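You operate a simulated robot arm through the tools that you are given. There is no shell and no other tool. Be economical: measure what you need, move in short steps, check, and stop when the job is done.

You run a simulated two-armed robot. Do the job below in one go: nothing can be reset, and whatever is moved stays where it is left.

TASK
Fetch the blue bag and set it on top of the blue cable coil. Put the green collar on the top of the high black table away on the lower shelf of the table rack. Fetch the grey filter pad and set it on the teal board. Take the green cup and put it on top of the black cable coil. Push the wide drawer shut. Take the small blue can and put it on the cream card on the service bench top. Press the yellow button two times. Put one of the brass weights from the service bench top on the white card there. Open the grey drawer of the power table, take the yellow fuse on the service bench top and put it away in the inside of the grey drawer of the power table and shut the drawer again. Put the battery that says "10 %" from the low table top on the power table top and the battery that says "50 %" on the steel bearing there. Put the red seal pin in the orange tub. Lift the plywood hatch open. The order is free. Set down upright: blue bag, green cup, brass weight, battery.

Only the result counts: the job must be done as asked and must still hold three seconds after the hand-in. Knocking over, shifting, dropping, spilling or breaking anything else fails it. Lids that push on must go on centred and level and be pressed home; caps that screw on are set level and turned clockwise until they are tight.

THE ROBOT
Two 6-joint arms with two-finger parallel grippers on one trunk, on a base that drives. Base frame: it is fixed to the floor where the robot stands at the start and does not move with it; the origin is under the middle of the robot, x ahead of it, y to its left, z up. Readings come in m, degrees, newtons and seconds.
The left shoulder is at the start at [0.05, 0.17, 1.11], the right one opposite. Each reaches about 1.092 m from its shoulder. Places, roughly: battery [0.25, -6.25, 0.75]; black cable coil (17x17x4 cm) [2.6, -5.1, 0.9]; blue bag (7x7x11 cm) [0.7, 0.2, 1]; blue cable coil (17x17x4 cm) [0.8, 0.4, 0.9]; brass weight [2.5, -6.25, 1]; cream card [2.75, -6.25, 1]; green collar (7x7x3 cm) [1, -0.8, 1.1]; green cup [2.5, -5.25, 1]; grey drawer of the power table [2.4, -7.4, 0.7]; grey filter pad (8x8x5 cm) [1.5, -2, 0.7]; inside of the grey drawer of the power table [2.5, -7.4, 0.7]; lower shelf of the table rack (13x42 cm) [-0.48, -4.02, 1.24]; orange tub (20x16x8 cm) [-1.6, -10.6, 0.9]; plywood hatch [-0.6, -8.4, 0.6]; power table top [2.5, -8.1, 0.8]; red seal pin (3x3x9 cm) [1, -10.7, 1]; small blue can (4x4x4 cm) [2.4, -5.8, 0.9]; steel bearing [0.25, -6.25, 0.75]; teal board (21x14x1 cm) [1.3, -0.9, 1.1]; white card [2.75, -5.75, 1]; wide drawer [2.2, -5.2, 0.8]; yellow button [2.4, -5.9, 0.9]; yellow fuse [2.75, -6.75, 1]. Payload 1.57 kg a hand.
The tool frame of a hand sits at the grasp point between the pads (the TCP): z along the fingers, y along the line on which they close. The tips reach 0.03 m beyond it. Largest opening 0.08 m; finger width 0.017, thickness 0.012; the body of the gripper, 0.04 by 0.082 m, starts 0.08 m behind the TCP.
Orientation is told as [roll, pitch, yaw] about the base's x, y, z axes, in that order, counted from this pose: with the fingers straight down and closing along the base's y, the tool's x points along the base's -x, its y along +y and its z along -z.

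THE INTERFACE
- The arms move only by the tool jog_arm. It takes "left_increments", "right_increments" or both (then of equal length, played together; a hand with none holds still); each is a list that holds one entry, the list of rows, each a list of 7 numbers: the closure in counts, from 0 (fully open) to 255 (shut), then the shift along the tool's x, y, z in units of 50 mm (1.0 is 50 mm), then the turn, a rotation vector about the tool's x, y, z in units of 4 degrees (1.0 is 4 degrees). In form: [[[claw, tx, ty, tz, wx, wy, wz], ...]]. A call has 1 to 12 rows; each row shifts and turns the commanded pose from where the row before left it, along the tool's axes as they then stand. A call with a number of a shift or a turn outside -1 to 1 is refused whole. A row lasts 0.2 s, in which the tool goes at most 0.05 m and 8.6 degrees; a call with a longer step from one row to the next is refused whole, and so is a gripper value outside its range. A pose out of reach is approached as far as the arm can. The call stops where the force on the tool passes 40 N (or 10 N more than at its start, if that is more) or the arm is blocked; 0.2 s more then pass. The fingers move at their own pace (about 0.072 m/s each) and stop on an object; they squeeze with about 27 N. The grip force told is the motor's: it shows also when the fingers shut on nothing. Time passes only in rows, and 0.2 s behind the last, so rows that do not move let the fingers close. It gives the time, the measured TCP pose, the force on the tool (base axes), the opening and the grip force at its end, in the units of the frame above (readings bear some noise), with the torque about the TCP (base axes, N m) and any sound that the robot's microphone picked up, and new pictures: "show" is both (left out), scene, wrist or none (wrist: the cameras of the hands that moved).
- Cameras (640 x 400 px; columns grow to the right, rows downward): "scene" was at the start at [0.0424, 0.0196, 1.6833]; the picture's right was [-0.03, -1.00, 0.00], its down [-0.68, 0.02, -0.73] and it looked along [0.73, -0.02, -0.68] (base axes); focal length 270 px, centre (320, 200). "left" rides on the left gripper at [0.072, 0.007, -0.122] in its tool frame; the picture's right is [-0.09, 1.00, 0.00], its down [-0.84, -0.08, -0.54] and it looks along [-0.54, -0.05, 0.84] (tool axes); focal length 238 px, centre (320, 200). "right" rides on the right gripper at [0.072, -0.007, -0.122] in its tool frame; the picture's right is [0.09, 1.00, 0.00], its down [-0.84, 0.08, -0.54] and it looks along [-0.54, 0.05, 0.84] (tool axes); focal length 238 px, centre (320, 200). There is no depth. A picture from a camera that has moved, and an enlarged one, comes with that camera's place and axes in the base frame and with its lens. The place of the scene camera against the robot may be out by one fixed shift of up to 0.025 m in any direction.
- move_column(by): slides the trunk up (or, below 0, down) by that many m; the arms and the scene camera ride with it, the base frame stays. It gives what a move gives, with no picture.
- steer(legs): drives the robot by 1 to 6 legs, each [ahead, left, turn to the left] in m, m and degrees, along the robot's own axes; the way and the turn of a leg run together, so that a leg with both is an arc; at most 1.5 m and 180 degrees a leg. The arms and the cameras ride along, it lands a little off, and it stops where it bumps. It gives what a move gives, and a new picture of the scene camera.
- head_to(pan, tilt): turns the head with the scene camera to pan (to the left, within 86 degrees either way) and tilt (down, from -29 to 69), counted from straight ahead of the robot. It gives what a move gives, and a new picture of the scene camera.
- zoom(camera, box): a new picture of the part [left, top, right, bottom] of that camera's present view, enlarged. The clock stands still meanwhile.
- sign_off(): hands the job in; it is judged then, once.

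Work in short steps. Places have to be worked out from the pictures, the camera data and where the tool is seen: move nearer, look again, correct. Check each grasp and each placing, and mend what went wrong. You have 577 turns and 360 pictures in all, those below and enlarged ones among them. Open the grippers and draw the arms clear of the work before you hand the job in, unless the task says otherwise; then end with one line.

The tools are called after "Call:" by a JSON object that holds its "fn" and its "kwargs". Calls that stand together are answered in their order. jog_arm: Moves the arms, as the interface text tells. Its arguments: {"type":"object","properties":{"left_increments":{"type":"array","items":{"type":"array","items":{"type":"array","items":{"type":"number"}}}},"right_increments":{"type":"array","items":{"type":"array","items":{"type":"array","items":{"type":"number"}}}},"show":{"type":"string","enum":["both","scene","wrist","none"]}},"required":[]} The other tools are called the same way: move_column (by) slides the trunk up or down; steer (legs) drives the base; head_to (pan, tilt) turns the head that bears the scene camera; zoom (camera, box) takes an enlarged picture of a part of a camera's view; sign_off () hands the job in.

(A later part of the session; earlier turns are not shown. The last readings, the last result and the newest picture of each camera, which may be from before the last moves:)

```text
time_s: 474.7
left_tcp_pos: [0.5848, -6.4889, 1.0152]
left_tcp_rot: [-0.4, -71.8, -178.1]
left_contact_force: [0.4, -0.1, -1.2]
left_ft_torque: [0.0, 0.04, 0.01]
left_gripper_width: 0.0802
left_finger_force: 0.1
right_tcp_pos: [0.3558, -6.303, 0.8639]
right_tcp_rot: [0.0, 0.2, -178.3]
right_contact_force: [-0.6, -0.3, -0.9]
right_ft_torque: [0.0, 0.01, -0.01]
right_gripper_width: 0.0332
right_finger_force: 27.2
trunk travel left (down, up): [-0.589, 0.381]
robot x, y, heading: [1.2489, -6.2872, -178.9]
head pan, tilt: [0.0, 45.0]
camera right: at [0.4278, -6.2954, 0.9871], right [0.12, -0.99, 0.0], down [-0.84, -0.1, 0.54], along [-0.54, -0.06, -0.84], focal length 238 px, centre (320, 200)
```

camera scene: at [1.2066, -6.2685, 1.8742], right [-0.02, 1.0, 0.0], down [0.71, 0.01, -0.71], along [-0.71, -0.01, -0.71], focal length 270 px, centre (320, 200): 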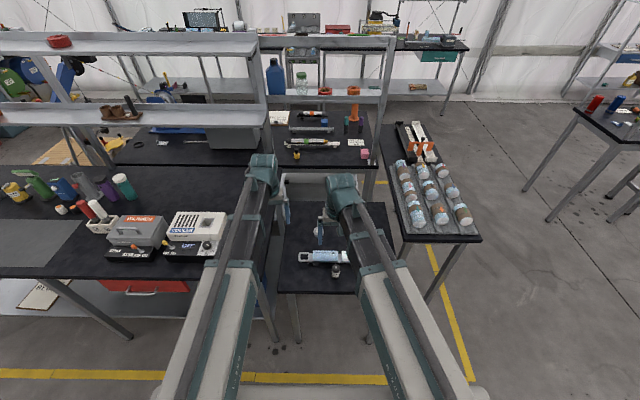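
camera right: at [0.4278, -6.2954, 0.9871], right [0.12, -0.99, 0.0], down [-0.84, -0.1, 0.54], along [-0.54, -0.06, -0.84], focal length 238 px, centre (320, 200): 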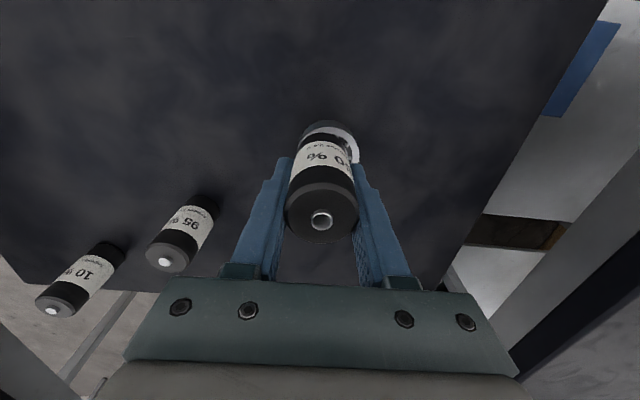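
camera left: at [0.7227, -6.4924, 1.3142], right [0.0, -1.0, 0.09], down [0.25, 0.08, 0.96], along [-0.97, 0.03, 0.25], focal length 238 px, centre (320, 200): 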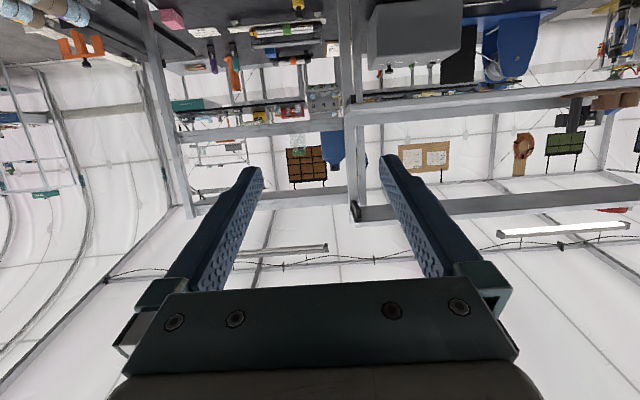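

The bearing is about 6 mm off to the side. I correct, then lower in steps.

Call:
{"fn": "jog_arm", "kwargs": {"right_increments": [[[255, 0.08, 0.12, 0, 0, 0, 0], [255, 0, 0, 0, 0, 0, 0]]], "show": "none"}}

Call:
{"fn": "move_column", "kwargs": {"by": -0.014}}

Call:
{"fn": "jog_arm", "kwargs": {"right_increments": [[[255, 0, 0, 0, 0, 0, 0]]], "show": "wrist"}}

Call:
{"fn": "zoom", "kwargs": {"camera": "right", "box": [260, 90, 400, 200]}}

```text
time_s: 475.3
left_tcp_pos: [0.585, -6.4892, 1.0143]
left_tcp_rot: [-0.5, -71.8, -178.2]
left_contact_force: [0.5, -0.5, 0.2]
left_ft_torque: [-0.01, 0.0, 0.0]
left_gripper_width: 0.0799
left_finger_force: 0.0
right_tcp_pos: [0.3597, -6.31, 0.8642]
right_tcp_rot: [0.0, 0.3, -178.6]
right_contact_force: [0.7, -0.2, -1.1]
right_ft_torque: [0.02, 0.04, 0.0]
right_gripper_width: 0.0332
right_finger_force: 26.9
trunk travel left (down, up): [-0.589, 0.381]
robot x, y, heading: [1.2487, -6.2904, -179.2]
head pan, tilt: [0.0, 45.0]
```

```text
time_s: 475.9
left_tcp_pos: [0.5852, -6.4886, 1.0011]
left_tcp_rot: [-0.4, -71.8, -178.2]
left_contact_force: [-0.2, 0.1, 1.0]
left_ft_torque: [0.01, 0.02, -0.01]
left_gripper_width: 0.0802
left_finger_force: 0.1
right_tcp_pos: [0.361, -6.3093, 0.8492]
right_tcp_rot: [0.0, 0.1, -178.4]
right_contact_force: [0.4, 0.0, -1.0]
right_ft_torque: [0.01, 0.01, 0.02]
right_gripper_width: 0.033
right_finger_force: 26.9
trunk travel left (down, up): [-0.575, 0.395]
robot x, y, heading: [1.2507, -6.2919, -179.3]
head pan, tilt: [0.0, 45.0]
```

```text
time_s: 476.3
left_tcp_pos: [0.5852, -6.4883, 1.0012]
left_tcp_rot: [-0.5, -71.7, -178.2]
left_contact_force: [0.7, -0.1, 0.0]
left_ft_torque: [-0.01, 0.0, 0.01]
left_gripper_width: 0.0802
left_finger_force: 0.1
right_tcp_pos: [0.36, -6.3096, 0.8502]
right_tcp_rot: [-0.1, 0.3, -178.4]
right_contact_force: [0.1, -0.5, -1.8]
right_ft_torque: [-0.01, 0.0, 0.01]
right_gripper_width: 0.0329
right_finger_force: 26.8
trunk travel left (down, up): [-0.575, 0.395]
robot x, y, heading: [1.2509, -6.2913, -179.1]
head pan, tilt: [0.0, 45.0]
camera right: at [0.4323, -6.3018, 0.9731], right [0.12, -0.99, 0.0], down [-0.84, -0.1, 0.54], along [-0.54, -0.06, -0.84], focal length 238 px, centre (320, 200)
```

right: 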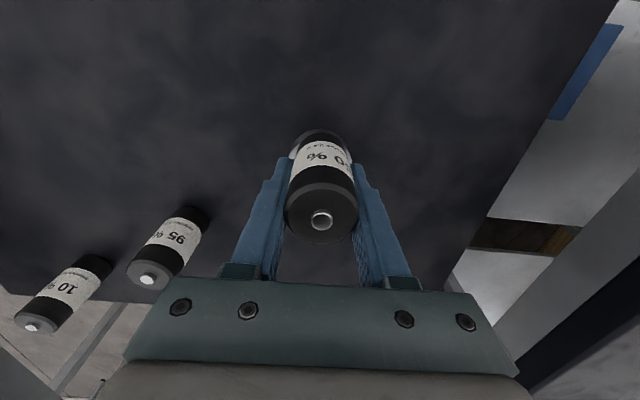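

```text
3.64 times, centred on (330, 145) of right
camera zoom: at [0.4323, -6.3018, 0.9731], right [0.12, -0.99, 0.0], down [-0.84, -0.1, 0.54], along [-0.54, -0.06, -0.84], focal length 867 px, centre (284, 400)
```

zoom: 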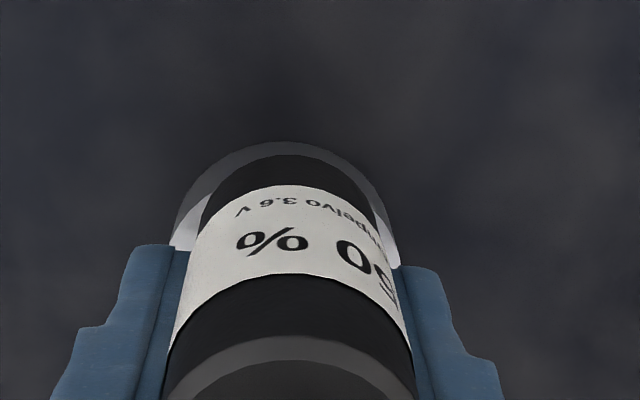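

"50 %" is confirmed and it is centred on the bearing. I lower to contact.

Call:
{"fn": "move_column", "kwargs": {"by": -0.005}}

Call:
{"fn": "move_column", "kwargs": {"by": -0.005}}

Call:
{"fn": "move_column", "kwargs": {"by": -0.004}}

```text
time_s: 476.8
left_tcp_pos: [0.5856, -6.4882, 0.9966]
left_tcp_rot: [-0.4, -71.8, -178.2]
left_contact_force: [-0.3, 0.5, 0.2]
left_ft_torque: [0.01, 0.02, -0.02]
left_gripper_width: 0.08
left_finger_force: 0.0
right_tcp_pos: [0.3601, -6.3098, 0.8448]
right_tcp_rot: [0.0, 0.3, -178.6]
right_contact_force: [1.0, 0.0, -0.5]
right_ft_torque: [0.02, -0.02, -0.01]
right_gripper_width: 0.0334
right_finger_force: 26.7
trunk travel left (down, up): [-0.57, 0.4]
robot x, y, heading: [1.2525, -6.2889, -179.2]
head pan, tilt: [0.0, 45.0]
```

```text
time_s: 477.4
left_tcp_pos: [0.5846, -6.4895, 0.9924]
left_tcp_rot: [-0.4, -71.8, -178.2]
left_contact_force: [0.2, 0.3, -0.2]
left_ft_torque: [-0.04, -0.01, -0.03]
left_gripper_width: 0.0797
left_finger_force: 0.1
right_tcp_pos: [0.3615, -6.31, 0.8411]
right_tcp_rot: [0.0, 0.2, -178.5]
right_contact_force: [-0.4, 0.2, -1.0]
right_ft_torque: [-0.02, 0.02, 0.01]
right_gripper_width: 0.0329
right_finger_force: 26.8
trunk travel left (down, up): [-0.565, 0.405]
robot x, y, heading: [1.2449, -6.2885, -179.0]
head pan, tilt: [0.0, 45.0]
```

```text
time_s: 477.9
left_tcp_pos: [0.5845, -6.4897, 0.9867]
left_tcp_rot: [-0.4, -71.8, -178.1]
left_contact_force: [0.8, -0.6, 0.0]
left_ft_torque: [0.02, 0.01, -0.04]
left_gripper_width: 0.0796
left_finger_force: 0.1
right_tcp_pos: [0.3603, -6.3109, 0.8357]
right_tcp_rot: [-0.1, 0.2, -178.5]
right_contact_force: [0.9, -0.9, -1.7]
right_ft_torque: [-0.02, 0.01, -0.04]
right_gripper_width: 0.0331
right_finger_force: 27.1
trunk travel left (down, up): [-0.561, 0.409]
robot x, y, heading: [1.2517, -6.2901, -179.2]
head pan, tilt: [0.0, 45.0]
```

Not yet; I continue.

Call:
{"fn": "move_column", "kwargs": {"by": -0.004}}

Call:
{"fn": "move_column", "kwargs": {"by": -0.004}}

```text
time_s: 478.4
left_tcp_pos: [0.5857, -6.4888, 0.9837]
left_tcp_rot: [-0.4, -71.7, -178.2]
left_contact_force: [0.1, -0.7, -0.1]
left_ft_torque: [-0.01, -0.01, -0.02]
left_gripper_width: 0.08
left_finger_force: 0.0
right_tcp_pos: [0.3615, -6.3109, 0.8341]
right_tcp_rot: [-0.1, 0.1, -178.4]
right_contact_force: [-3.4, -0.4, 19.4]
right_ft_torque: [-0.05, -0.05, 0.01]
right_gripper_width: 0.0333
right_finger_force: 27.5
trunk travel left (down, up): [-0.557, 0.413]
robot x, y, heading: [1.2496, -6.2906, -179.1]
head pan, tilt: [0.0, 45.0]
```

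```text
time_s: 479.0
left_tcp_pos: [0.5884, -6.4891, 0.9805]
left_tcp_rot: [-0.6, -71.9, -178.3]
left_contact_force: [-0.1, -0.3, -0.9]
left_ft_torque: [0.02, -0.03, 0.02]
left_gripper_width: 0.0802
left_finger_force: 0.0
right_tcp_pos: [0.3623, -6.3106, 0.8307]
right_tcp_rot: [0.0, 0.1, -178.4]
right_contact_force: [-5.2, -1.0, 39.1]
right_ft_torque: [0.01, 0.07, 0.05]
right_gripper_width: 0.0331
right_finger_force: 27.2
trunk travel left (down, up): [-0.553, 0.417]
robot x, y, heading: [1.2498, -6.2882, -179.0]
head pan, tilt: [0.0, 45.0]
```

Contact on the bearing. I ease up slightly, release, and lift to check.

Call:
{"fn": "move_column", "kwargs": {"by": 0.003}}

Call:
{"fn": "jog_arm", "kwargs": {"right_increments": [[[120, 0, 0, 0, 0, 0, 0], [60, 0, 0, 0, 0, 0, 0], [60, 0, 0, 0, 0, 0, 0]]], "show": "none"}}

Call:
{"fn": "move_column", "kwargs": {"by": 0.15}}

Call:
{"fn": "jog_arm", "kwargs": {"right_increments": [[[0, 0, 0, 0, 0, 0, 0]]], "show": "wrist"}}

```text
time_s: 479.5
left_tcp_pos: [0.5854, -6.4907, 0.9819]
left_tcp_rot: [-0.4, -71.8, -178.2]
left_contact_force: [0.7, -0.8, -0.5]
left_ft_torque: [0.02, 0.01, 0.02]
left_gripper_width: 0.08
left_finger_force: 0.1
right_tcp_pos: [0.3629, -6.3098, 0.8307]
right_tcp_rot: [0.1, 0.2, -178.4]
right_contact_force: [3.1, 0.6, 6.4]
right_ft_torque: [-0.02, -0.17, -0.02]
right_gripper_width: 0.033
right_finger_force: 26.8
trunk travel left (down, up): [-0.556, 0.414]
robot x, y, heading: [1.2483, -6.2915, -179.3]
head pan, tilt: [0.0, 45.0]
```

```text
time_s: 480.3
left_tcp_pos: [0.5854, -6.4889, 0.9823]
left_tcp_rot: [-0.5, -71.9, -178.2]
left_contact_force: [0.8, -0.8, 0.0]
left_ft_torque: [0.0, -0.02, -0.01]
left_gripper_width: 0.0799
left_finger_force: 0.1
right_tcp_pos: [0.3611, -6.3094, 0.8297]
right_tcp_rot: [0.0, 0.2, -178.4]
right_contact_force: [0.9, 0.0, 2.6]
right_ft_torque: [-0.06, -0.02, -0.03]
right_gripper_width: 0.0603
right_finger_force: 0.0
trunk travel left (down, up): [-0.556, 0.414]
robot x, y, heading: [1.2469, -6.2885, -179.0]
head pan, tilt: [0.0, 45.0]
```

```text
time_s: 482.0
left_tcp_pos: [0.5847, -6.4884, 1.1311]
left_tcp_rot: [-0.5, -71.8, -178.1]
left_contact_force: [-0.2, -0.4, 0.2]
left_ft_torque: [-0.04, -0.01, -0.02]
left_gripper_width: 0.0801
left_finger_force: 0.1
right_tcp_pos: [0.3604, -6.3095, 0.9807]
right_tcp_rot: [0.0, 0.2, -178.4]
right_contact_force: [0.4, -0.7, -0.6]
right_ft_torque: [0.0, -0.01, -0.02]
right_gripper_width: 0.0615
right_finger_force: 0.1
trunk travel left (down, up): [-0.706, 0.264]
robot x, y, heading: [1.245, -6.2899, -179.2]
head pan, tilt: [0.0, 45.0]
```

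```text
time_s: 482.4
left_tcp_pos: [0.5849, -6.489, 1.1308]
left_tcp_rot: [-0.3, -71.8, -178.3]
left_contact_force: [0.4, -0.8, -0.5]
left_ft_torque: [0.02, 0.01, 0.01]
left_gripper_width: 0.0801
left_finger_force: 0.0
right_tcp_pos: [0.3595, -6.3108, 0.9804]
right_tcp_rot: [0.1, 0.2, -178.4]
right_contact_force: [0.2, 0.2, 0.3]
right_ft_torque: [0.02, 0.03, 0.01]
right_gripper_width: 0.08
right_finger_force: 0.0
trunk travel left (down, up): [-0.706, 0.264]
robot x, y, heading: [1.2483, -6.2885, -179.2]
head pan, tilt: [0.0, 45.0]
camera right: at [0.4324, -6.3018, 1.1041], right [0.12, -0.99, 0.0], down [-0.84, -0.1, 0.54], along [-0.54, -0.06, -0.84], focal length 238 px, centre (320, 200)
```

right: 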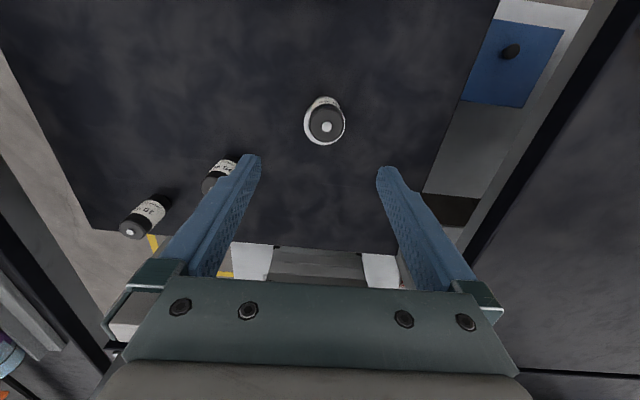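

The 50 % battery stands on the bearing. The 10 % one is at [0.185, −6.065]. I drive 0.15 ahead and bring the hand over it.

Call:
{"fn": "steer", "kwargs": {"legs": [[0.15, 0, 0]]}}

Call:
{"fn": "jog_arm", "kwargs": {"right_increments": [[[0, 0.1, -0.85, 0, 0, 0, 0], [0, 0.1, -0.85, 0, 0, 0, 0], [0, 0.1, -0.85, 0, 0, 0, 0], [0, 0.1, -0.85, 0, 0, 0, 0], [0, 0, -0.85, 0, 0, 0, 0], [0, 0, -0.6, 0, 0, 0, 0], [0, 0, 0, 0, 0, 0, 0]]], "show": "wrist"}}

```text
time_s: 483.8
left_tcp_pos: [0.4307, -6.4923, 1.1307]
left_tcp_rot: [-0.4, -71.6, -178.0]
left_contact_force: [-0.3, -1.5, -0.7]
left_ft_torque: [0.03, 0.04, -0.04]
left_gripper_width: 0.0798
left_finger_force: 0.1
right_tcp_pos: [0.2059, -6.3149, 0.98]
right_tcp_rot: [0.0, 0.3, -178.3]
right_contact_force: [-0.1, -0.8, 0.6]
right_ft_torque: [-0.01, -0.02, 0.0]
right_gripper_width: 0.0801
right_finger_force: 0.0
trunk travel left (down, up): [-0.706, 0.264]
robot x, y, heading: [1.0991, -6.2934, -179.1]
head pan, tilt: [0.0, 45.0]
camera scene: at [1.0512, -6.2711, 1.6611], right [-0.02, 1.0, 0.0], down [0.71, 0.01, -0.71], along [-0.71, -0.01, -0.71], focal length 270 px, centre (320, 200)
```

scene: 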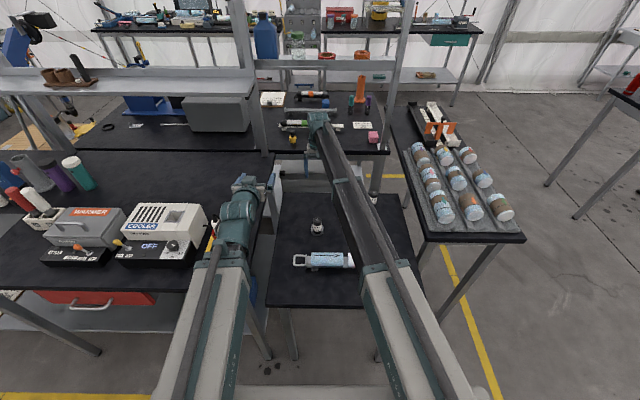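

```text
time_s: 485.4
left_tcp_pos: [0.4327, -6.4935, 1.1308]
left_tcp_rot: [-0.4, -71.8, -178.0]
left_contact_force: [-0.6, 0.4, 0.8]
left_ft_torque: [-0.03, 0.02, 0.03]
left_gripper_width: 0.0798
left_finger_force: 0.0
right_tcp_pos: [0.2203, -6.0715, 0.98]
right_tcp_rot: [0.2, 0.2, -178.3]
right_contact_force: [0.2, 0.3, -0.2]
right_ft_torque: [-0.01, -0.01, 0.0]
right_gripper_width: 0.0801
right_finger_force: 0.0
trunk travel left (down, up): [-0.706, 0.264]
robot x, y, heading: [1.0963, -6.2926, -179.1]
head pan, tilt: [0.0, 45.0]
camera right: at [0.292, -6.0641, 1.1042], right [0.12, -0.99, 0.0], down [-0.84, -0.1, 0.54], along [-0.53, -0.07, -0.84], focal length 238 px, centre (320, 200)
```

right: 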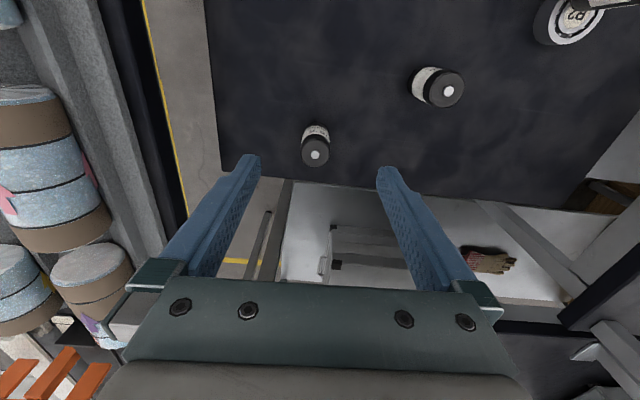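

I want to verify the 50 % battery is still well seated; I zoom in.

Call:
{"fn": "zoom", "kwargs": {"camera": "scene", "box": [270, 180, 390, 280]}}

Call:
{"fn": "zoom", "kwargs": {"camera": "right", "box": [480, 0, 640, 100]}}

```text
4.00 times, centred on (330, 230) of scene
camera zoom: at [1.0526, -6.271, 1.6612], right [-0.02, 1.0, 0.0], down [0.71, 0.01, -0.71], along [-0.71, -0.01, -0.71], focal length 1078 px, centre (280, 80)
```

zoom: 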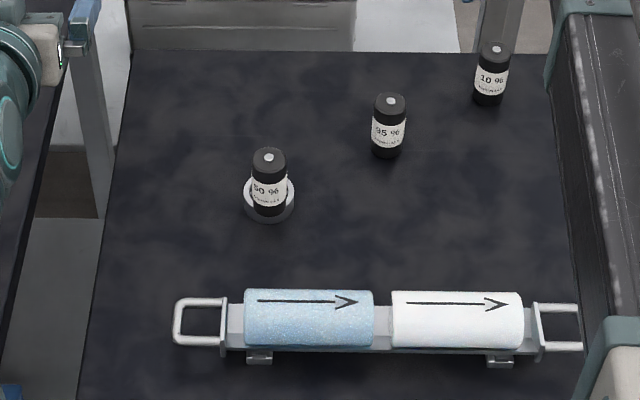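

```text
4.00 times, centred on (560, 50) of right
camera zoom: at [0.292, -6.0641, 1.1042], right [0.12, -0.99, 0.0], down [-0.84, -0.1, 0.54], along [-0.53, -0.07, -0.84], focal length 953 px, centre (-640, 800)
```

zoom: 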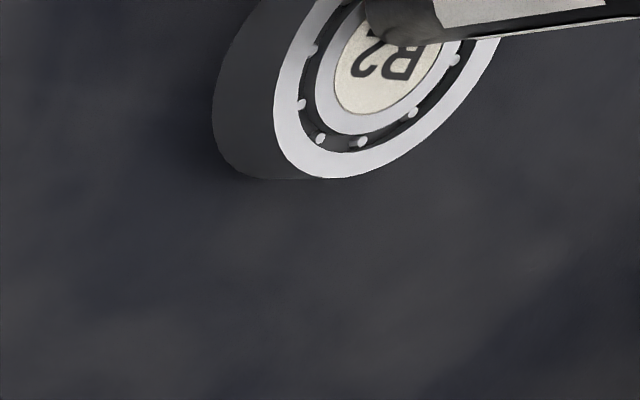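

The battery stands on the bearing but may be off-centre. I go back for a top-down look.

Call:
{"fn": "jog_arm", "kwargs": {"right_increments": [[[0, 0.4, 0.8, 0, 0, 0, 0], [0, 0.4, 0.8, 0, 0, 0, 0], [0, 0.4, 0.8, 0, 0, 0, 0], [0, 0.4, 0.8, 0, 0, 0, 0], [0, 0.4, 0.8, 0, 0, 0, 0], [0, 0.4, 0.8, 0, 0, 0, 0], [0, 0, 0, 0, 0, 0, 0]]], "show": "wrist"}}

Call:
{"fn": "zoom", "kwargs": {"camera": "right", "box": [260, 60, 400, 200]}}

```text
time_s: 487.0
left_tcp_pos: [0.432, -6.4923, 1.1315]
left_tcp_rot: [-0.5, -71.8, -178.0]
left_contact_force: [0.1, 0.0, 0.9]
left_ft_torque: [0.0, 0.04, 0.0]
left_gripper_width: 0.0802
left_finger_force: 0.1
right_tcp_pos: [0.346, -6.3063, 0.981]
right_tcp_rot: [0.0, 0.3, -178.3]
right_contact_force: [-0.1, 0.1, 0.0]
right_ft_torque: [0.02, -0.02, 0.02]
right_gripper_width: 0.08
right_finger_force: 0.1
trunk travel left (down, up): [-0.706, 0.264]
robot x, y, heading: [1.0952, -6.2929, -178.8]
head pan, tilt: [0.0, 45.0]
camera right: at [0.4178, -6.299, 1.1042], right [0.12, -0.99, 0.0], down [-0.84, -0.1, 0.54], along [-0.53, -0.07, -0.84], focal length 238 px, centre (320, 200)
```

right: 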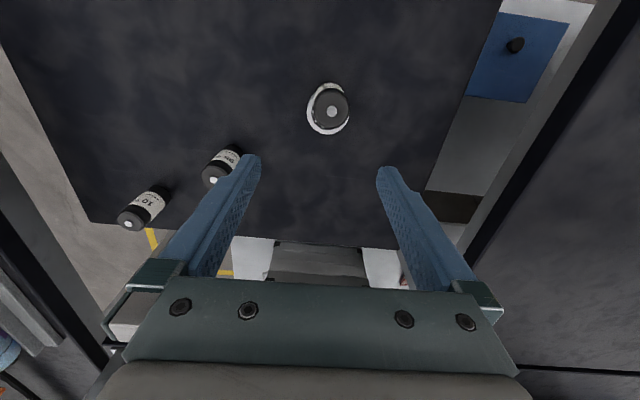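

```text
2.86 times, centred on (330, 130) of right
camera zoom: at [0.4178, -6.299, 1.1042], right [0.12, -0.99, 0.0], down [-0.84, -0.1, 0.54], along [-0.53, -0.07, -0.84], focal length 681 px, centre (291, 400)
```

zoom: 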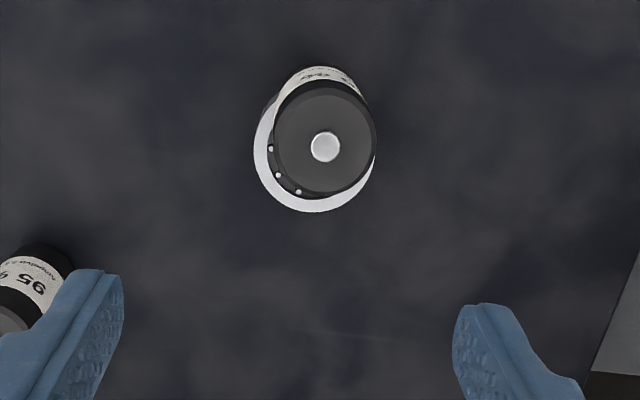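

The battery sits about 1.5–2 cm off-centre towards +x. I re-grip it and shift it to the centre.

Call:
{"fn": "jog_arm", "kwargs": {"right_increments": [[[0, 0.48, 0.19, 0, 0, 0, 0], [0, 0, 0, 0, 0, 0, 0]]], "show": "none"}}

Call:
{"fn": "move_column", "kwargs": {"by": -0.145}}

Call:
{"fn": "jog_arm", "kwargs": {"right_increments": [[[255, 0, 0, 0, 0, 0, 0], [255, 0, 0, 0, 0, 0, 0], [255, 0, 0, 0, 0, 0, 0], [255, 0, 0, 0, 0, 0, 0]]], "show": "wrist"}}

Call:
{"fn": "zoom", "kwargs": {"camera": "right", "box": [250, 80, 390, 200]}}

```text
time_s: 487.6
left_tcp_pos: [0.432, -6.4933, 1.1321]
left_tcp_rot: [-0.5, -71.8, -178.1]
left_contact_force: [-0.1, -0.2, 0.2]
left_ft_torque: [-0.03, -0.02, 0.0]
left_gripper_width: 0.0801
left_finger_force: 0.1
right_tcp_pos: [0.3712, -6.3145, 0.9811]
right_tcp_rot: [0.1, 0.1, -178.4]
right_contact_force: [-0.2, -0.3, -0.3]
right_ft_torque: [0.0, -0.02, -0.02]
right_gripper_width: 0.0796
right_finger_force: 0.1
trunk travel left (down, up): [-0.706, 0.264]
robot x, y, heading: [1.092, -6.2931, -179.0]
head pan, tilt: [0.0, 45.0]
```

```text
time_s: 489.3
left_tcp_pos: [0.431, -6.4938, 0.9865]
left_tcp_rot: [-0.4, -71.8, -178.0]
left_contact_force: [0.0, 0.9, 0.0]
left_ft_torque: [0.02, 0.01, -0.04]
left_gripper_width: 0.0799
left_finger_force: 0.2
right_tcp_pos: [0.3718, -6.3154, 0.8363]
right_tcp_rot: [0.0, 0.1, -178.3]
right_contact_force: [0.4, 1.1, -0.9]
right_ft_torque: [0.02, 0.01, -0.03]
right_gripper_width: 0.0799
right_finger_force: 0.0
trunk travel left (down, up): [-0.561, 0.409]
robot x, y, heading: [1.0976, -6.2927, -178.8]
head pan, tilt: [0.0, 45.0]
```

```text
time_s: 490.3
left_tcp_pos: [0.4315, -6.4938, 0.9877]
left_tcp_rot: [-0.4, -71.8, -178.0]
left_contact_force: [0.7, 0.6, -0.4]
left_ft_torque: [-0.03, 0.0, 0.0]
left_gripper_width: 0.08
left_finger_force: 0.1
right_tcp_pos: [0.3716, -6.3171, 0.8361]
right_tcp_rot: [0.0, 0.1, -178.3]
right_contact_force: [-0.4, 1.0, 0.4]
right_ft_torque: [0.0, 0.01, -0.01]
right_gripper_width: 0.033
right_finger_force: 27.4
trunk travel left (down, up): [-0.561, 0.409]
robot x, y, heading: [1.0941, -6.2928, -179.1]
head pan, tilt: [0.0, 45.0]
camera right: at [0.4427, -6.3074, 0.9592], right [0.12, -0.99, 0.0], down [-0.84, -0.1, 0.54], along [-0.54, -0.07, -0.84], focal length 238 px, centre (320, 200)
```

right: 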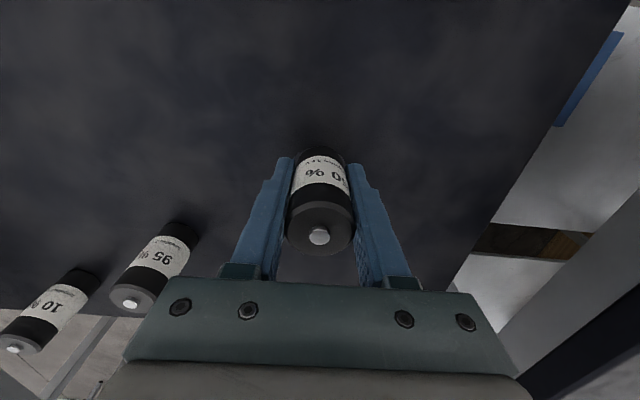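

```text
3.33 times, centred on (320, 140) of right
camera zoom: at [0.4427, -6.3074, 0.9592], right [0.12, -0.99, 0.0], down [-0.84, -0.1, 0.54], along [-0.54, -0.07, -0.84], focal length 794 px, centre (320, 400)
```

zoom: 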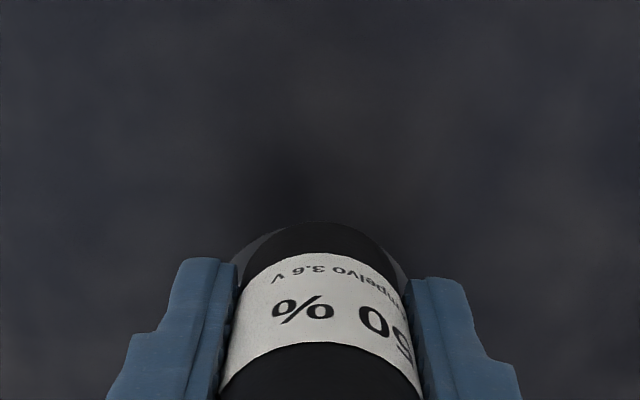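

The battery's near edge coincides with the bearing's, so it's about 1 cm too far +x. I lift 8 mm, shift 1 cm and set it down again.

Call:
{"fn": "move_column", "kwargs": {"by": 0.008}}

Call:
{"fn": "jog_arm", "kwargs": {"right_increments": [[[255, -0.21, 0, 0, 0, 0, 0], [255, 0, 0, 0, 0, 0, 0]]], "show": "wrist"}}

Call:
{"fn": "zoom", "kwargs": {"camera": "right", "box": [250, 80, 390, 200]}}

```text
time_s: 490.9
left_tcp_pos: [0.433, -6.4924, 0.9942]
left_tcp_rot: [-0.5, -71.7, -178.0]
left_contact_force: [0.3, 0.2, -0.1]
left_ft_torque: [0.02, -0.01, 0.03]
left_gripper_width: 0.08
left_finger_force: 0.1
right_tcp_pos: [0.3708, -6.3169, 0.8428]
right_tcp_rot: [0.0, 0.2, -178.4]
right_contact_force: [-0.2, 0.1, -1.4]
right_ft_torque: [0.0, 0.01, 0.0]
right_gripper_width: 0.0333
right_finger_force: 27.1
trunk travel left (down, up): [-0.569, 0.401]
robot x, y, heading: [1.0955, -6.2934, -179.3]
head pan, tilt: [0.0, 45.0]
```

```text
time_s: 491.5
left_tcp_pos: [0.4311, -6.4934, 0.9952]
left_tcp_rot: [-0.4, -71.8, -178.1]
left_contact_force: [-0.4, 0.1, 1.2]
left_ft_torque: [0.0, 0.01, -0.03]
left_gripper_width: 0.0802
left_finger_force: 0.0
right_tcp_pos: [0.3611, -6.3165, 0.844]
right_tcp_rot: [-0.1, 0.2, -178.2]
right_contact_force: [-0.1, 0.5, -1.0]
right_ft_torque: [0.01, 0.01, 0.01]
right_gripper_width: 0.0332
right_finger_force: 27.2
trunk travel left (down, up): [-0.569, 0.401]
robot x, y, heading: [1.0945, -6.2907, -179.0]
head pan, tilt: [0.0, 45.0]
camera right: at [0.4324, -6.3079, 0.9671], right [0.12, -0.99, 0.0], down [-0.84, -0.1, 0.54], along [-0.53, -0.07, -0.84], focal length 238 px, centre (320, 200)
```

right: 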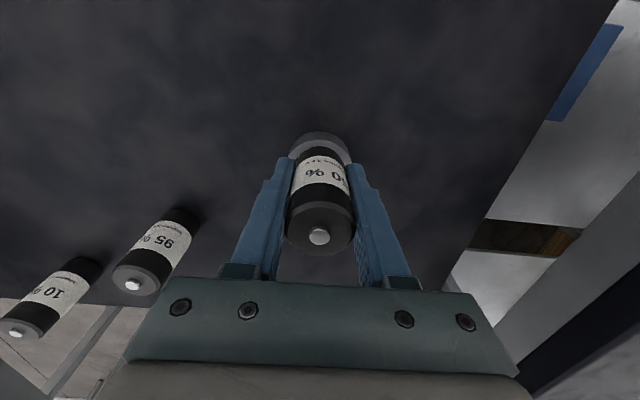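

```text
3.33 times, centred on (320, 140) of right
camera zoom: at [0.4324, -6.3079, 0.9671], right [0.12, -0.99, 0.0], down [-0.84, -0.1, 0.54], along [-0.53, -0.07, -0.84], focal length 794 px, centre (320, 400)
```

zoom: 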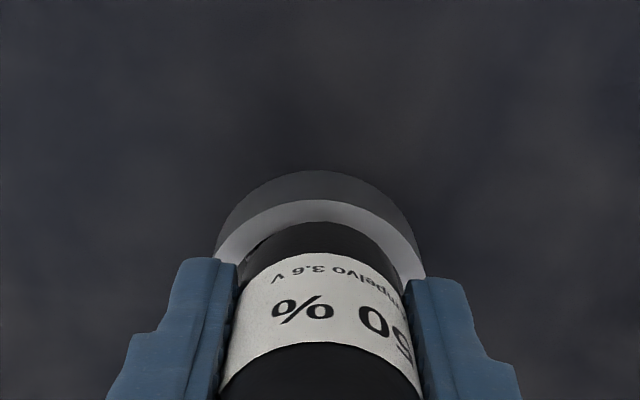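

Once lowered it would still be about 8 mm off, so I shift a further 8 mm and set it down.

Call:
{"fn": "jog_arm", "kwargs": {"right_increments": [[[255, -0.16, 0, 0, 0, 0, 0], [255, 0, 0, 0, 0, 0, 0]]], "show": "none"}}

Call:
{"fn": "move_column", "kwargs": {"by": -0.007}}

Call:
{"fn": "move_column", "kwargs": {"by": -0.003}}

Call:
{"fn": "zoom", "kwargs": {"camera": "right", "box": [250, 80, 390, 200]}}

```text
time_s: 492.1
left_tcp_pos: [0.4318, -6.4931, 0.9956]
left_tcp_rot: [-0.3, -71.8, -178.0]
left_contact_force: [0.3, 1.1, 0.2]
left_ft_torque: [0.0, -0.02, 0.01]
left_gripper_width: 0.08
left_finger_force: 0.1
right_tcp_pos: [0.3518, -6.3159, 0.8442]
right_tcp_rot: [0.0, 0.2, -178.3]
right_contact_force: [0.8, 0.7, -1.1]
right_ft_torque: [0.0, -0.01, 0.0]
right_gripper_width: 0.033
right_finger_force: 26.7
trunk travel left (down, up): [-0.569, 0.401]
robot x, y, heading: [1.0956, -6.2915, -179.0]
head pan, tilt: [0.0, 45.0]
```

```text
time_s: 492.7
left_tcp_pos: [0.4305, -6.4938, 0.9881]
left_tcp_rot: [-0.5, -71.9, -178.0]
left_contact_force: [-1.6, -1.2, -0.4]
left_ft_torque: [0.0, -0.02, 0.01]
left_gripper_width: 0.0802
left_finger_force: 0.0
right_tcp_pos: [0.3525, -6.3159, 0.838]
right_tcp_rot: [-0.1, 0.2, -178.3]
right_contact_force: [0.0, 0.4, -1.7]
right_ft_torque: [0.01, 0.04, 0.01]
right_gripper_width: 0.0331
right_finger_force: 26.3
trunk travel left (down, up): [-0.562, 0.408]
robot x, y, heading: [1.094, -6.2907, -179.0]
head pan, tilt: [0.0, 45.0]
```

```text
time_s: 493.2
left_tcp_pos: [0.4315, -6.4928, 0.9868]
left_tcp_rot: [-0.4, -71.8, -178.0]
left_contact_force: [0.3, 0.3, -0.5]
left_ft_torque: [-0.04, -0.02, 0.03]
left_gripper_width: 0.0801
left_finger_force: 0.1
right_tcp_pos: [0.3529, -6.3167, 0.835]
right_tcp_rot: [0.0, 0.1, -178.3]
right_contact_force: [-4.1, 0.4, 20.8]
right_ft_torque: [0.0, 0.11, -0.01]
right_gripper_width: 0.033
right_finger_force: 27.3
trunk travel left (down, up): [-0.559, 0.411]
robot x, y, heading: [1.094, -6.291, -179.0]
head pan, tilt: [0.0, 45.0]
```

```text
3.33 times, centred on (320, 140) of right
camera zoom: at [0.4249, -6.3076, 0.9583], right [0.12, -0.99, 0.0], down [-0.84, -0.1, 0.54], along [-0.54, -0.07, -0.84], focal length 794 px, centre (320, 400)
```

zoom: 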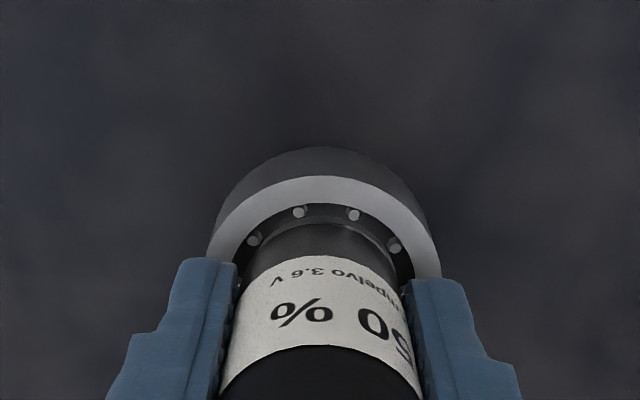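

Now it is well centred and in contact. I relieve the load, release and lift.

Call:
{"fn": "move_column", "kwargs": {"by": 0.002}}

Call:
{"fn": "jog_arm", "kwargs": {"right_increments": [[[150, 0, 0, 0, 0, 0, 0], [110, 0, 0, 0, 0, 0, 0], [60, 0, 0, 0, 0, 0, 0], [60, 0, 0, 0, 0, 0, 0]]], "show": "none"}}

Call:
{"fn": "move_column", "kwargs": {"by": 0.145}}

Call:
{"fn": "zoom", "kwargs": {"camera": "right", "box": [250, 60, 410, 200]}}

```text
time_s: 493.7
left_tcp_pos: [0.4315, -6.4932, 0.9867]
left_tcp_rot: [-0.5, -71.7, -177.9]
left_contact_force: [1.3, -0.4, -0.1]
left_ft_torque: [0.01, -0.02, 0.0]
left_gripper_width: 0.0797
left_finger_force: 0.1
right_tcp_pos: [0.3528, -6.3161, 0.8355]
right_tcp_rot: [0.0, 0.3, -178.3]
right_contact_force: [0.1, 0.5, -1.9]
right_ft_torque: [-0.01, 0.02, 0.02]
right_gripper_width: 0.0332
right_finger_force: 26.7
trunk travel left (down, up): [-0.561, 0.409]
robot x, y, heading: [1.0975, -6.2869, -179.2]
head pan, tilt: [0.0, 45.0]
```

```text
time_s: 494.7
left_tcp_pos: [0.4314, -6.4935, 0.9865]
left_tcp_rot: [-0.5, -71.8, -178.0]
left_contact_force: [0.3, -0.3, 0.5]
left_ft_torque: [0.03, 0.0, -0.01]
left_gripper_width: 0.08
left_finger_force: 0.2
right_tcp_pos: [0.3517, -6.3165, 0.836]
right_tcp_rot: [0.0, 0.2, -178.3]
right_contact_force: [-0.7, 0.0, 0.3]
right_ft_torque: [-0.01, 0.0, 0.01]
right_gripper_width: 0.0615
right_finger_force: 0.1
trunk travel left (down, up): [-0.561, 0.409]
robot x, y, heading: [1.0983, -6.2958, -179.2]
head pan, tilt: [0.0, 45.0]
```

```text
time_s: 496.4
left_tcp_pos: [0.4317, -6.4928, 1.1304]
left_tcp_rot: [-0.4, -71.8, -178.0]
left_contact_force: [0.4, 0.5, -0.1]
left_ft_torque: [0.03, -0.02, -0.01]
left_gripper_width: 0.0799
left_finger_force: 0.0
right_tcp_pos: [0.3522, -6.3163, 0.9799]
right_tcp_rot: [-0.1, 0.2, -178.3]
right_contact_force: [-0.5, -1.2, -0.9]
right_ft_torque: [-0.01, 0.01, 0.0]
right_gripper_width: 0.061
right_finger_force: 0.1
trunk travel left (down, up): [-0.706, 0.264]
robot x, y, heading: [1.0932, -6.2908, -179.0]
head pan, tilt: [0.0, 45.0]
```

```text
2.86 times, centred on (330, 130) of right
camera zoom: at [0.4242, -6.3076, 1.1041], right [0.12, -0.99, 0.0], down [-0.84, -0.1, 0.54], along [-0.53, -0.07, -0.84], focal length 681 px, centre (291, 400)
```

zoom: 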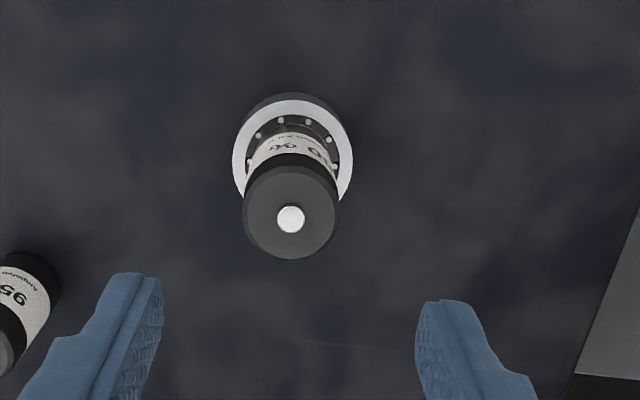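

It is upright and centred. Now the 10 % battery: I move over it.

Call:
{"fn": "jog_arm", "kwargs": {"right_increments": [[[0, -0.55, -0.8, 0, 0, 0, 0], [0, -0.55, -0.8, 0, 0, 0, 0], [0, -0.55, -0.8, 0, 0, 0, 0], [0, -0.55, -0.8, 0, 0, 0, 0], [0, -0.55, -0.8, 0, 0, 0, 0], [0, -0.5, -0.8, 0, 0, 0, 0], [0, 0, -0.2, 0, 0, 0, 0], [0, 0, 0, 0, 0, 0, 0]]], "show": "wrist"}}

```text
time_s: 498.2
left_tcp_pos: [0.4306, -6.4936, 1.1319]
left_tcp_rot: [-0.4, -71.8, -178.0]
left_contact_force: [-0.4, -0.6, 1.0]
left_ft_torque: [0.01, 0.01, -0.02]
left_gripper_width: 0.0801
left_finger_force: 0.1
right_tcp_pos: [0.1814, -6.0734, 0.9808]
right_tcp_rot: [0.0, 0.2, -178.3]
right_contact_force: [0.2, 0.4, -0.1]
right_ft_torque: [-0.03, 0.01, -0.01]
right_gripper_width: 0.0799
right_finger_force: 0.1
trunk travel left (down, up): [-0.706, 0.264]
robot x, y, heading: [1.0933, -6.2954, -179.0]
head pan, tilt: [0.0, 45.0]
camera right: at [0.254, -6.0638, 1.1042], right [0.12, -0.99, 0.0], down [-0.84, -0.1, 0.54], along [-0.53, -0.07, -0.84], focal length 238 px, centre (320, 200)
```

right: 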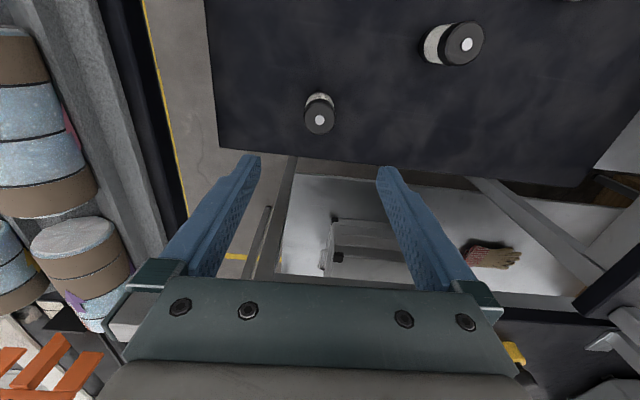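

Battery at [0.192, −6.073]. I adjust, lower and check before gripping.

Call:
{"fn": "jog_arm", "kwargs": {"right_increments": [[[0, 0.22, 0, 0, 0, 0, 0], [0, 0, 0, 0, 0, 0, 0]]], "show": "none"}}

Call:
{"fn": "move_column", "kwargs": {"by": -0.13}}

Call:
{"fn": "jog_arm", "kwargs": {"right_increments": [[[0, 0, 0, 0, 0, 0, 0]]], "show": "wrist"}}

```text
time_s: 498.8
left_tcp_pos: [0.4316, -6.4928, 1.1318]
left_tcp_rot: [-0.4, -71.8, -178.0]
left_contact_force: [0.2, 0.7, 0.0]
left_ft_torque: [0.02, 0.01, -0.02]
left_gripper_width: 0.08
left_finger_force: 0.1
right_tcp_pos: [0.1943, -6.0714, 0.98]
right_tcp_rot: [-0.1, 0.1, -178.3]
right_contact_force: [-0.1, 0.7, 0.2]
right_ft_torque: [0.04, -0.01, 0.0]
right_gripper_width: 0.0801
right_finger_force: 0.0
trunk travel left (down, up): [-0.706, 0.264]
robot x, y, heading: [1.0935, -6.2948, -179.1]
head pan, tilt: [0.0, 45.0]
```

```text
time_s: 500.4
left_tcp_pos: [0.4317, -6.4932, 1.0021]
left_tcp_rot: [-0.4, -71.8, -178.0]
left_contact_force: [0.5, 0.1, 0.4]
left_ft_torque: [0.03, 0.0, -0.01]
left_gripper_width: 0.0801
left_finger_force: 0.1
right_tcp_pos: [0.194, -6.0712, 0.8516]
right_tcp_rot: [0.0, 0.1, -178.3]
right_contact_force: [-0.8, 1.1, -0.2]
right_ft_torque: [0.01, 0.0, 0.0]
right_gripper_width: 0.08
right_finger_force: 0.0
trunk travel left (down, up): [-0.576, 0.394]
robot x, y, heading: [1.0955, -6.2932, -179.1]
head pan, tilt: [0.0, 45.0]
```

```text
time_s: 500.8
left_tcp_pos: [0.431, -6.4933, 1.0017]
left_tcp_rot: [-0.3, -71.8, -178.1]
left_contact_force: [0.0, 0.8, -1.0]
left_ft_torque: [0.05, 0.0, -0.01]
left_gripper_width: 0.0802
left_finger_force: 0.0
right_tcp_pos: [0.1945, -6.0706, 0.8508]
right_tcp_rot: [0.0, 0.2, -178.4]
right_contact_force: [0.5, 0.2, 1.0]
right_ft_torque: [-0.01, 0.0, 0.0]
right_gripper_width: 0.0801
right_finger_force: 0.0
trunk travel left (down, up): [-0.576, 0.394]
robot x, y, heading: [1.0943, -6.297, -178.9]
head pan, tilt: [0.0, 45.0]
camera right: at [0.2658, -6.0623, 0.9742], right [0.12, -0.99, 0.0], down [-0.84, -0.1, 0.54], along [-0.53, -0.07, -0.84], focal length 238 px, centre (320, 200)
```

right: 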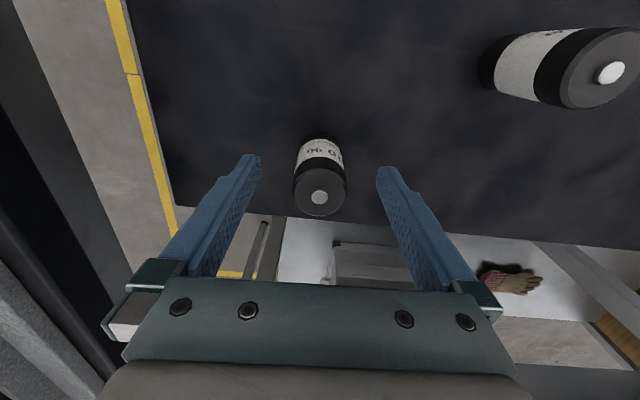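

It is between the fingers. I lower 3.5 cm and grip.

Call:
{"fn": "move_column", "kwargs": {"by": -0.035}}

Call:
{"fn": "jog_arm", "kwargs": {"right_increments": [[[255, 0, 0, 0, 0, 0, 0], [255, 0, 0, 0, 0, 0, 0], [255, 0, 0, 0, 0, 0, 0], [255, 0, 0, 0, 0, 0, 0]]], "show": "none"}}

Call:
{"fn": "move_column", "kwargs": {"by": 0.16}}

Call:
{"fn": "jog_arm", "kwargs": {"right_increments": [[[255, 0, 0, 0, 0, 0, 0]]], "show": "wrist"}}

```text
time_s: 501.6
left_tcp_pos: [0.4303, -6.4931, 0.968]
left_tcp_rot: [-0.4, -71.8, -178.0]
left_contact_force: [-0.4, -0.4, 0.2]
left_ft_torque: [0.03, 0.01, 0.02]
left_gripper_width: 0.0803
left_finger_force: 0.2
right_tcp_pos: [0.1951, -6.0706, 0.8169]
right_tcp_rot: [0.0, 0.3, -178.3]
right_contact_force: [-0.3, -0.8, -0.9]
right_ft_torque: [-0.02, 0.0, -0.01]
right_gripper_width: 0.08
right_finger_force: 0.1
trunk travel left (down, up): [-0.541, 0.429]
robot x, y, heading: [1.0922, -6.2918, -179.2]
head pan, tilt: [0.0, 45.0]
```

```text
time_s: 502.6
left_tcp_pos: [0.431, -6.4935, 0.9666]
left_tcp_rot: [-0.4, -71.9, -178.0]
left_contact_force: [0.5, -0.1, 0.3]
left_ft_torque: [0.02, 0.0, 0.01]
left_gripper_width: 0.08
left_finger_force: 0.1
right_tcp_pos: [0.1948, -6.0709, 0.8153]
right_tcp_rot: [0.0, 0.2, -178.3]
right_contact_force: [0.5, 0.0, 0.4]
right_ft_torque: [0.0, 0.03, 0.0]
right_gripper_width: 0.0331
right_finger_force: 26.7
trunk travel left (down, up): [-0.541, 0.429]
robot x, y, heading: [1.0949, -6.2919, -178.8]
head pan, tilt: [0.0, 45.0]
```

```text
time_s: 504.4
left_tcp_pos: [0.4312, -6.4938, 1.1273]
left_tcp_rot: [-0.4, -71.7, -177.9]
left_contact_force: [-0.3, 0.3, 0.4]
left_ft_torque: [-0.01, -0.01, 0.01]
left_gripper_width: 0.0799
left_finger_force: 0.0
right_tcp_pos: [0.1933, -6.0698, 0.9758]
right_tcp_rot: [-0.1, 0.1, -178.3]
right_contact_force: [-0.6, -0.3, -1.8]
right_ft_torque: [0.0, 0.01, -0.02]
right_gripper_width: 0.0331
right_finger_force: 27.3
trunk travel left (down, up): [-0.701, 0.269]
robot x, y, heading: [1.0948, -6.2916, -178.8]
head pan, tilt: [0.0, 45.0]
```

```text
time_s: 504.8
left_tcp_pos: [0.432, -6.4932, 1.1282]
left_tcp_rot: [-0.4, -71.8, -178.0]
left_contact_force: [0.0, 0.3, 0.8]
left_ft_torque: [0.0, 0.01, 0.0]
left_gripper_width: 0.08
left_finger_force: 0.1
right_tcp_pos: [0.1956, -6.0704, 0.9758]
right_tcp_rot: [0.0, 0.1, -178.3]
right_contact_force: [-0.3, 0.6, -1.2]
right_ft_torque: [0.02, -0.02, 0.03]
right_gripper_width: 0.033
right_finger_force: 27.0
trunk travel left (down, up): [-0.701, 0.269]
robot x, y, heading: [1.0949, -6.2958, -178.9]
head pan, tilt: [0.0, 45.0]
camera right: at [0.2656, -6.0622, 1.099], right [0.12, -0.99, 0.0], down [-0.84, -0.1, 0.54], along [-0.53, -0.07, -0.84], focal length 238 px, centre (320, 200)
```

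right: 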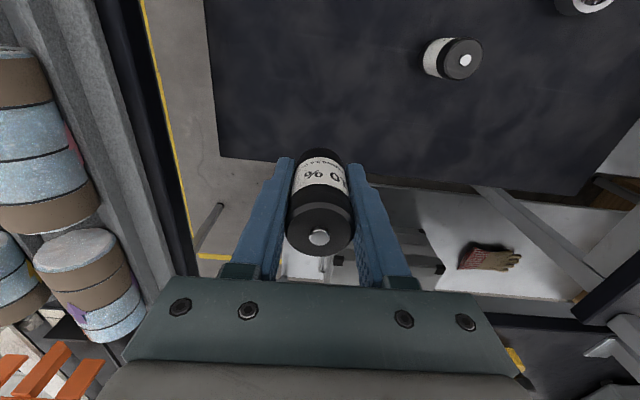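

The 10 % battery is held. I raise, retract the arm, back out and turn toward the power table.

Call:
{"fn": "move_column", "kwargs": {"by": 0.2}}

Call:
{"fn": "jog_arm", "kwargs": {"right_increments": [[[255, 0.9, 0, 0, 0, 0, 0], [255, 0.9, 0, 0, 0, 0, 0], [255, 0.9, 0, 0, 0, 0, 0], [255, 0.9, 0, 0, 0, 0, 0], [255, 0.9, 0, 0, 0, 0, 0], [255, 0.9, 0, 0, 0, 0, 0], [255, 0.9, 0, 0, 0, 0, 0], [255, 0.9, 0, 0, 0, 0, 0], [255, 0, 0, 0, 0, 0, 0]]], "show": "none"}}

Call:
{"fn": "steer", "kwargs": {"legs": [[-0.25, 0, 0], [0, 0, 90], [0.9, 0, 0]]}}

Call:
{"fn": "head_to", "kwargs": {"pan": 40, "tilt": 35}}

```text
time_s: 507.0
left_tcp_pos: [0.4323, -6.4939, 1.3263]
left_tcp_rot: [-0.4, -71.8, -178.0]
left_contact_force: [0.2, -0.1, -0.4]
left_ft_torque: [-0.01, -0.01, 0.01]
left_gripper_width: 0.0801
left_finger_force: 0.0
right_tcp_pos: [0.1926, -6.0709, 1.1757]
right_tcp_rot: [0.0, 0.1, -178.4]
right_contact_force: [-0.3, 0.4, -1.9]
right_ft_torque: [0.01, 0.0, -0.02]
right_gripper_width: 0.0331
right_finger_force: 26.8
trunk travel left (down, up): [-0.901, 0.069]
robot x, y, heading: [1.0912, -6.2921, -178.8]
head pan, tilt: [0.0, 45.0]
```

```text
time_s: 509.0
left_tcp_pos: [0.4305, -6.4932, 1.3277]
left_tcp_rot: [-0.4, -71.7, -178.0]
left_contact_force: [-0.2, 0.2, 0.5]
left_ft_torque: [0.0, 0.02, 0.0]
left_gripper_width: 0.0801
left_finger_force: 0.2
right_tcp_pos: [0.553, -6.0599, 1.1751]
right_tcp_rot: [0.0, 0.2, -178.2]
right_contact_force: [0.0, -0.5, -1.3]
right_ft_torque: [-0.02, 0.01, -0.02]
right_gripper_width: 0.0331
right_finger_force: 27.6
trunk travel left (down, up): [-0.901, 0.069]
robot x, y, heading: [1.0956, -6.2961, -179.1]
head pan, tilt: [0.0, 45.0]
```

```text
time_s: 519.1
left_tcp_pos: [1.5527, -7.8723, 1.3269]
left_tcp_rot: [-0.4, -71.7, -88.6]
left_contact_force: [-0.9, -0.8, 0.1]
left_ft_torque: [-0.05, 0.02, -0.02]
left_gripper_width: 0.0803
left_finger_force: 0.1
right_tcp_pos: [1.1183, -7.7463, 1.1759]
right_tcp_rot: [-0.1, 0.2, -88.9]
right_contact_force: [0.1, 0.1, -1.6]
right_ft_torque: [0.05, 0.03, 0.02]
right_gripper_width: 0.0332
right_finger_force: 27.0
trunk travel left (down, up): [-0.901, 0.069]
robot x, y, heading: [1.3598, -7.2052, -89.9]
head pan, tilt: [0.0, 45.0]
camera scene: at [1.3575, -7.2265, 1.8562], right [-1.0, -0.01, 0.0], down [0.0, 0.71, -0.71], along [0.0, -0.71, -0.71], focal length 270 px, centre (320, 200)
```

scene: 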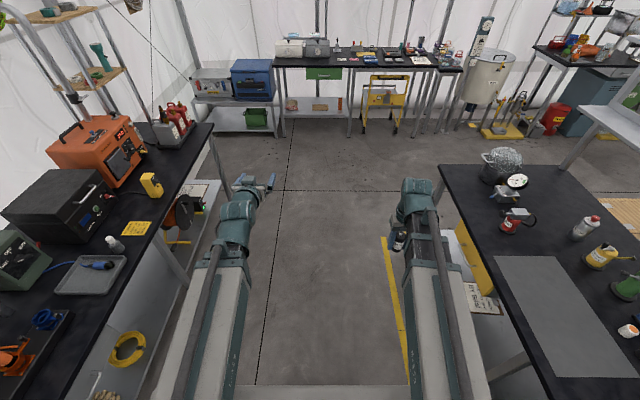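

```text
time_s: 520.1
left_tcp_pos: [1.5518, -7.872, 1.3273]
left_tcp_rot: [-0.4, -71.9, -88.6]
left_contact_force: [-0.8, -0.4, 0.8]
left_ft_torque: [0.01, 0.0, 0.04]
left_gripper_width: 0.0804
left_finger_force: 0.1
right_tcp_pos: [1.119, -7.7467, 1.1759]
right_tcp_rot: [-0.1, 0.2, -89.0]
right_contact_force: [0.6, 0.4, -2.5]
right_ft_torque: [-0.02, 0.02, -0.02]
right_gripper_width: 0.0329
right_finger_force: 26.9
trunk travel left (down, up): [-0.901, 0.069]
robot x, y, heading: [1.3626, -7.2078, -89.4]
head pan, tilt: [40.0, 35.0]
camera scene: at [1.414, -7.2116, 1.871], right [-0.76, -0.65, 0.0], down [-0.37, 0.44, -0.82], along [0.53, -0.62, -0.57], focal length 270 px, centre (320, 200)
```

scene: 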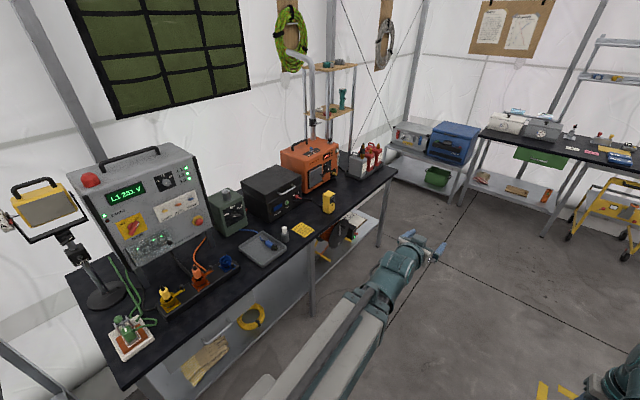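

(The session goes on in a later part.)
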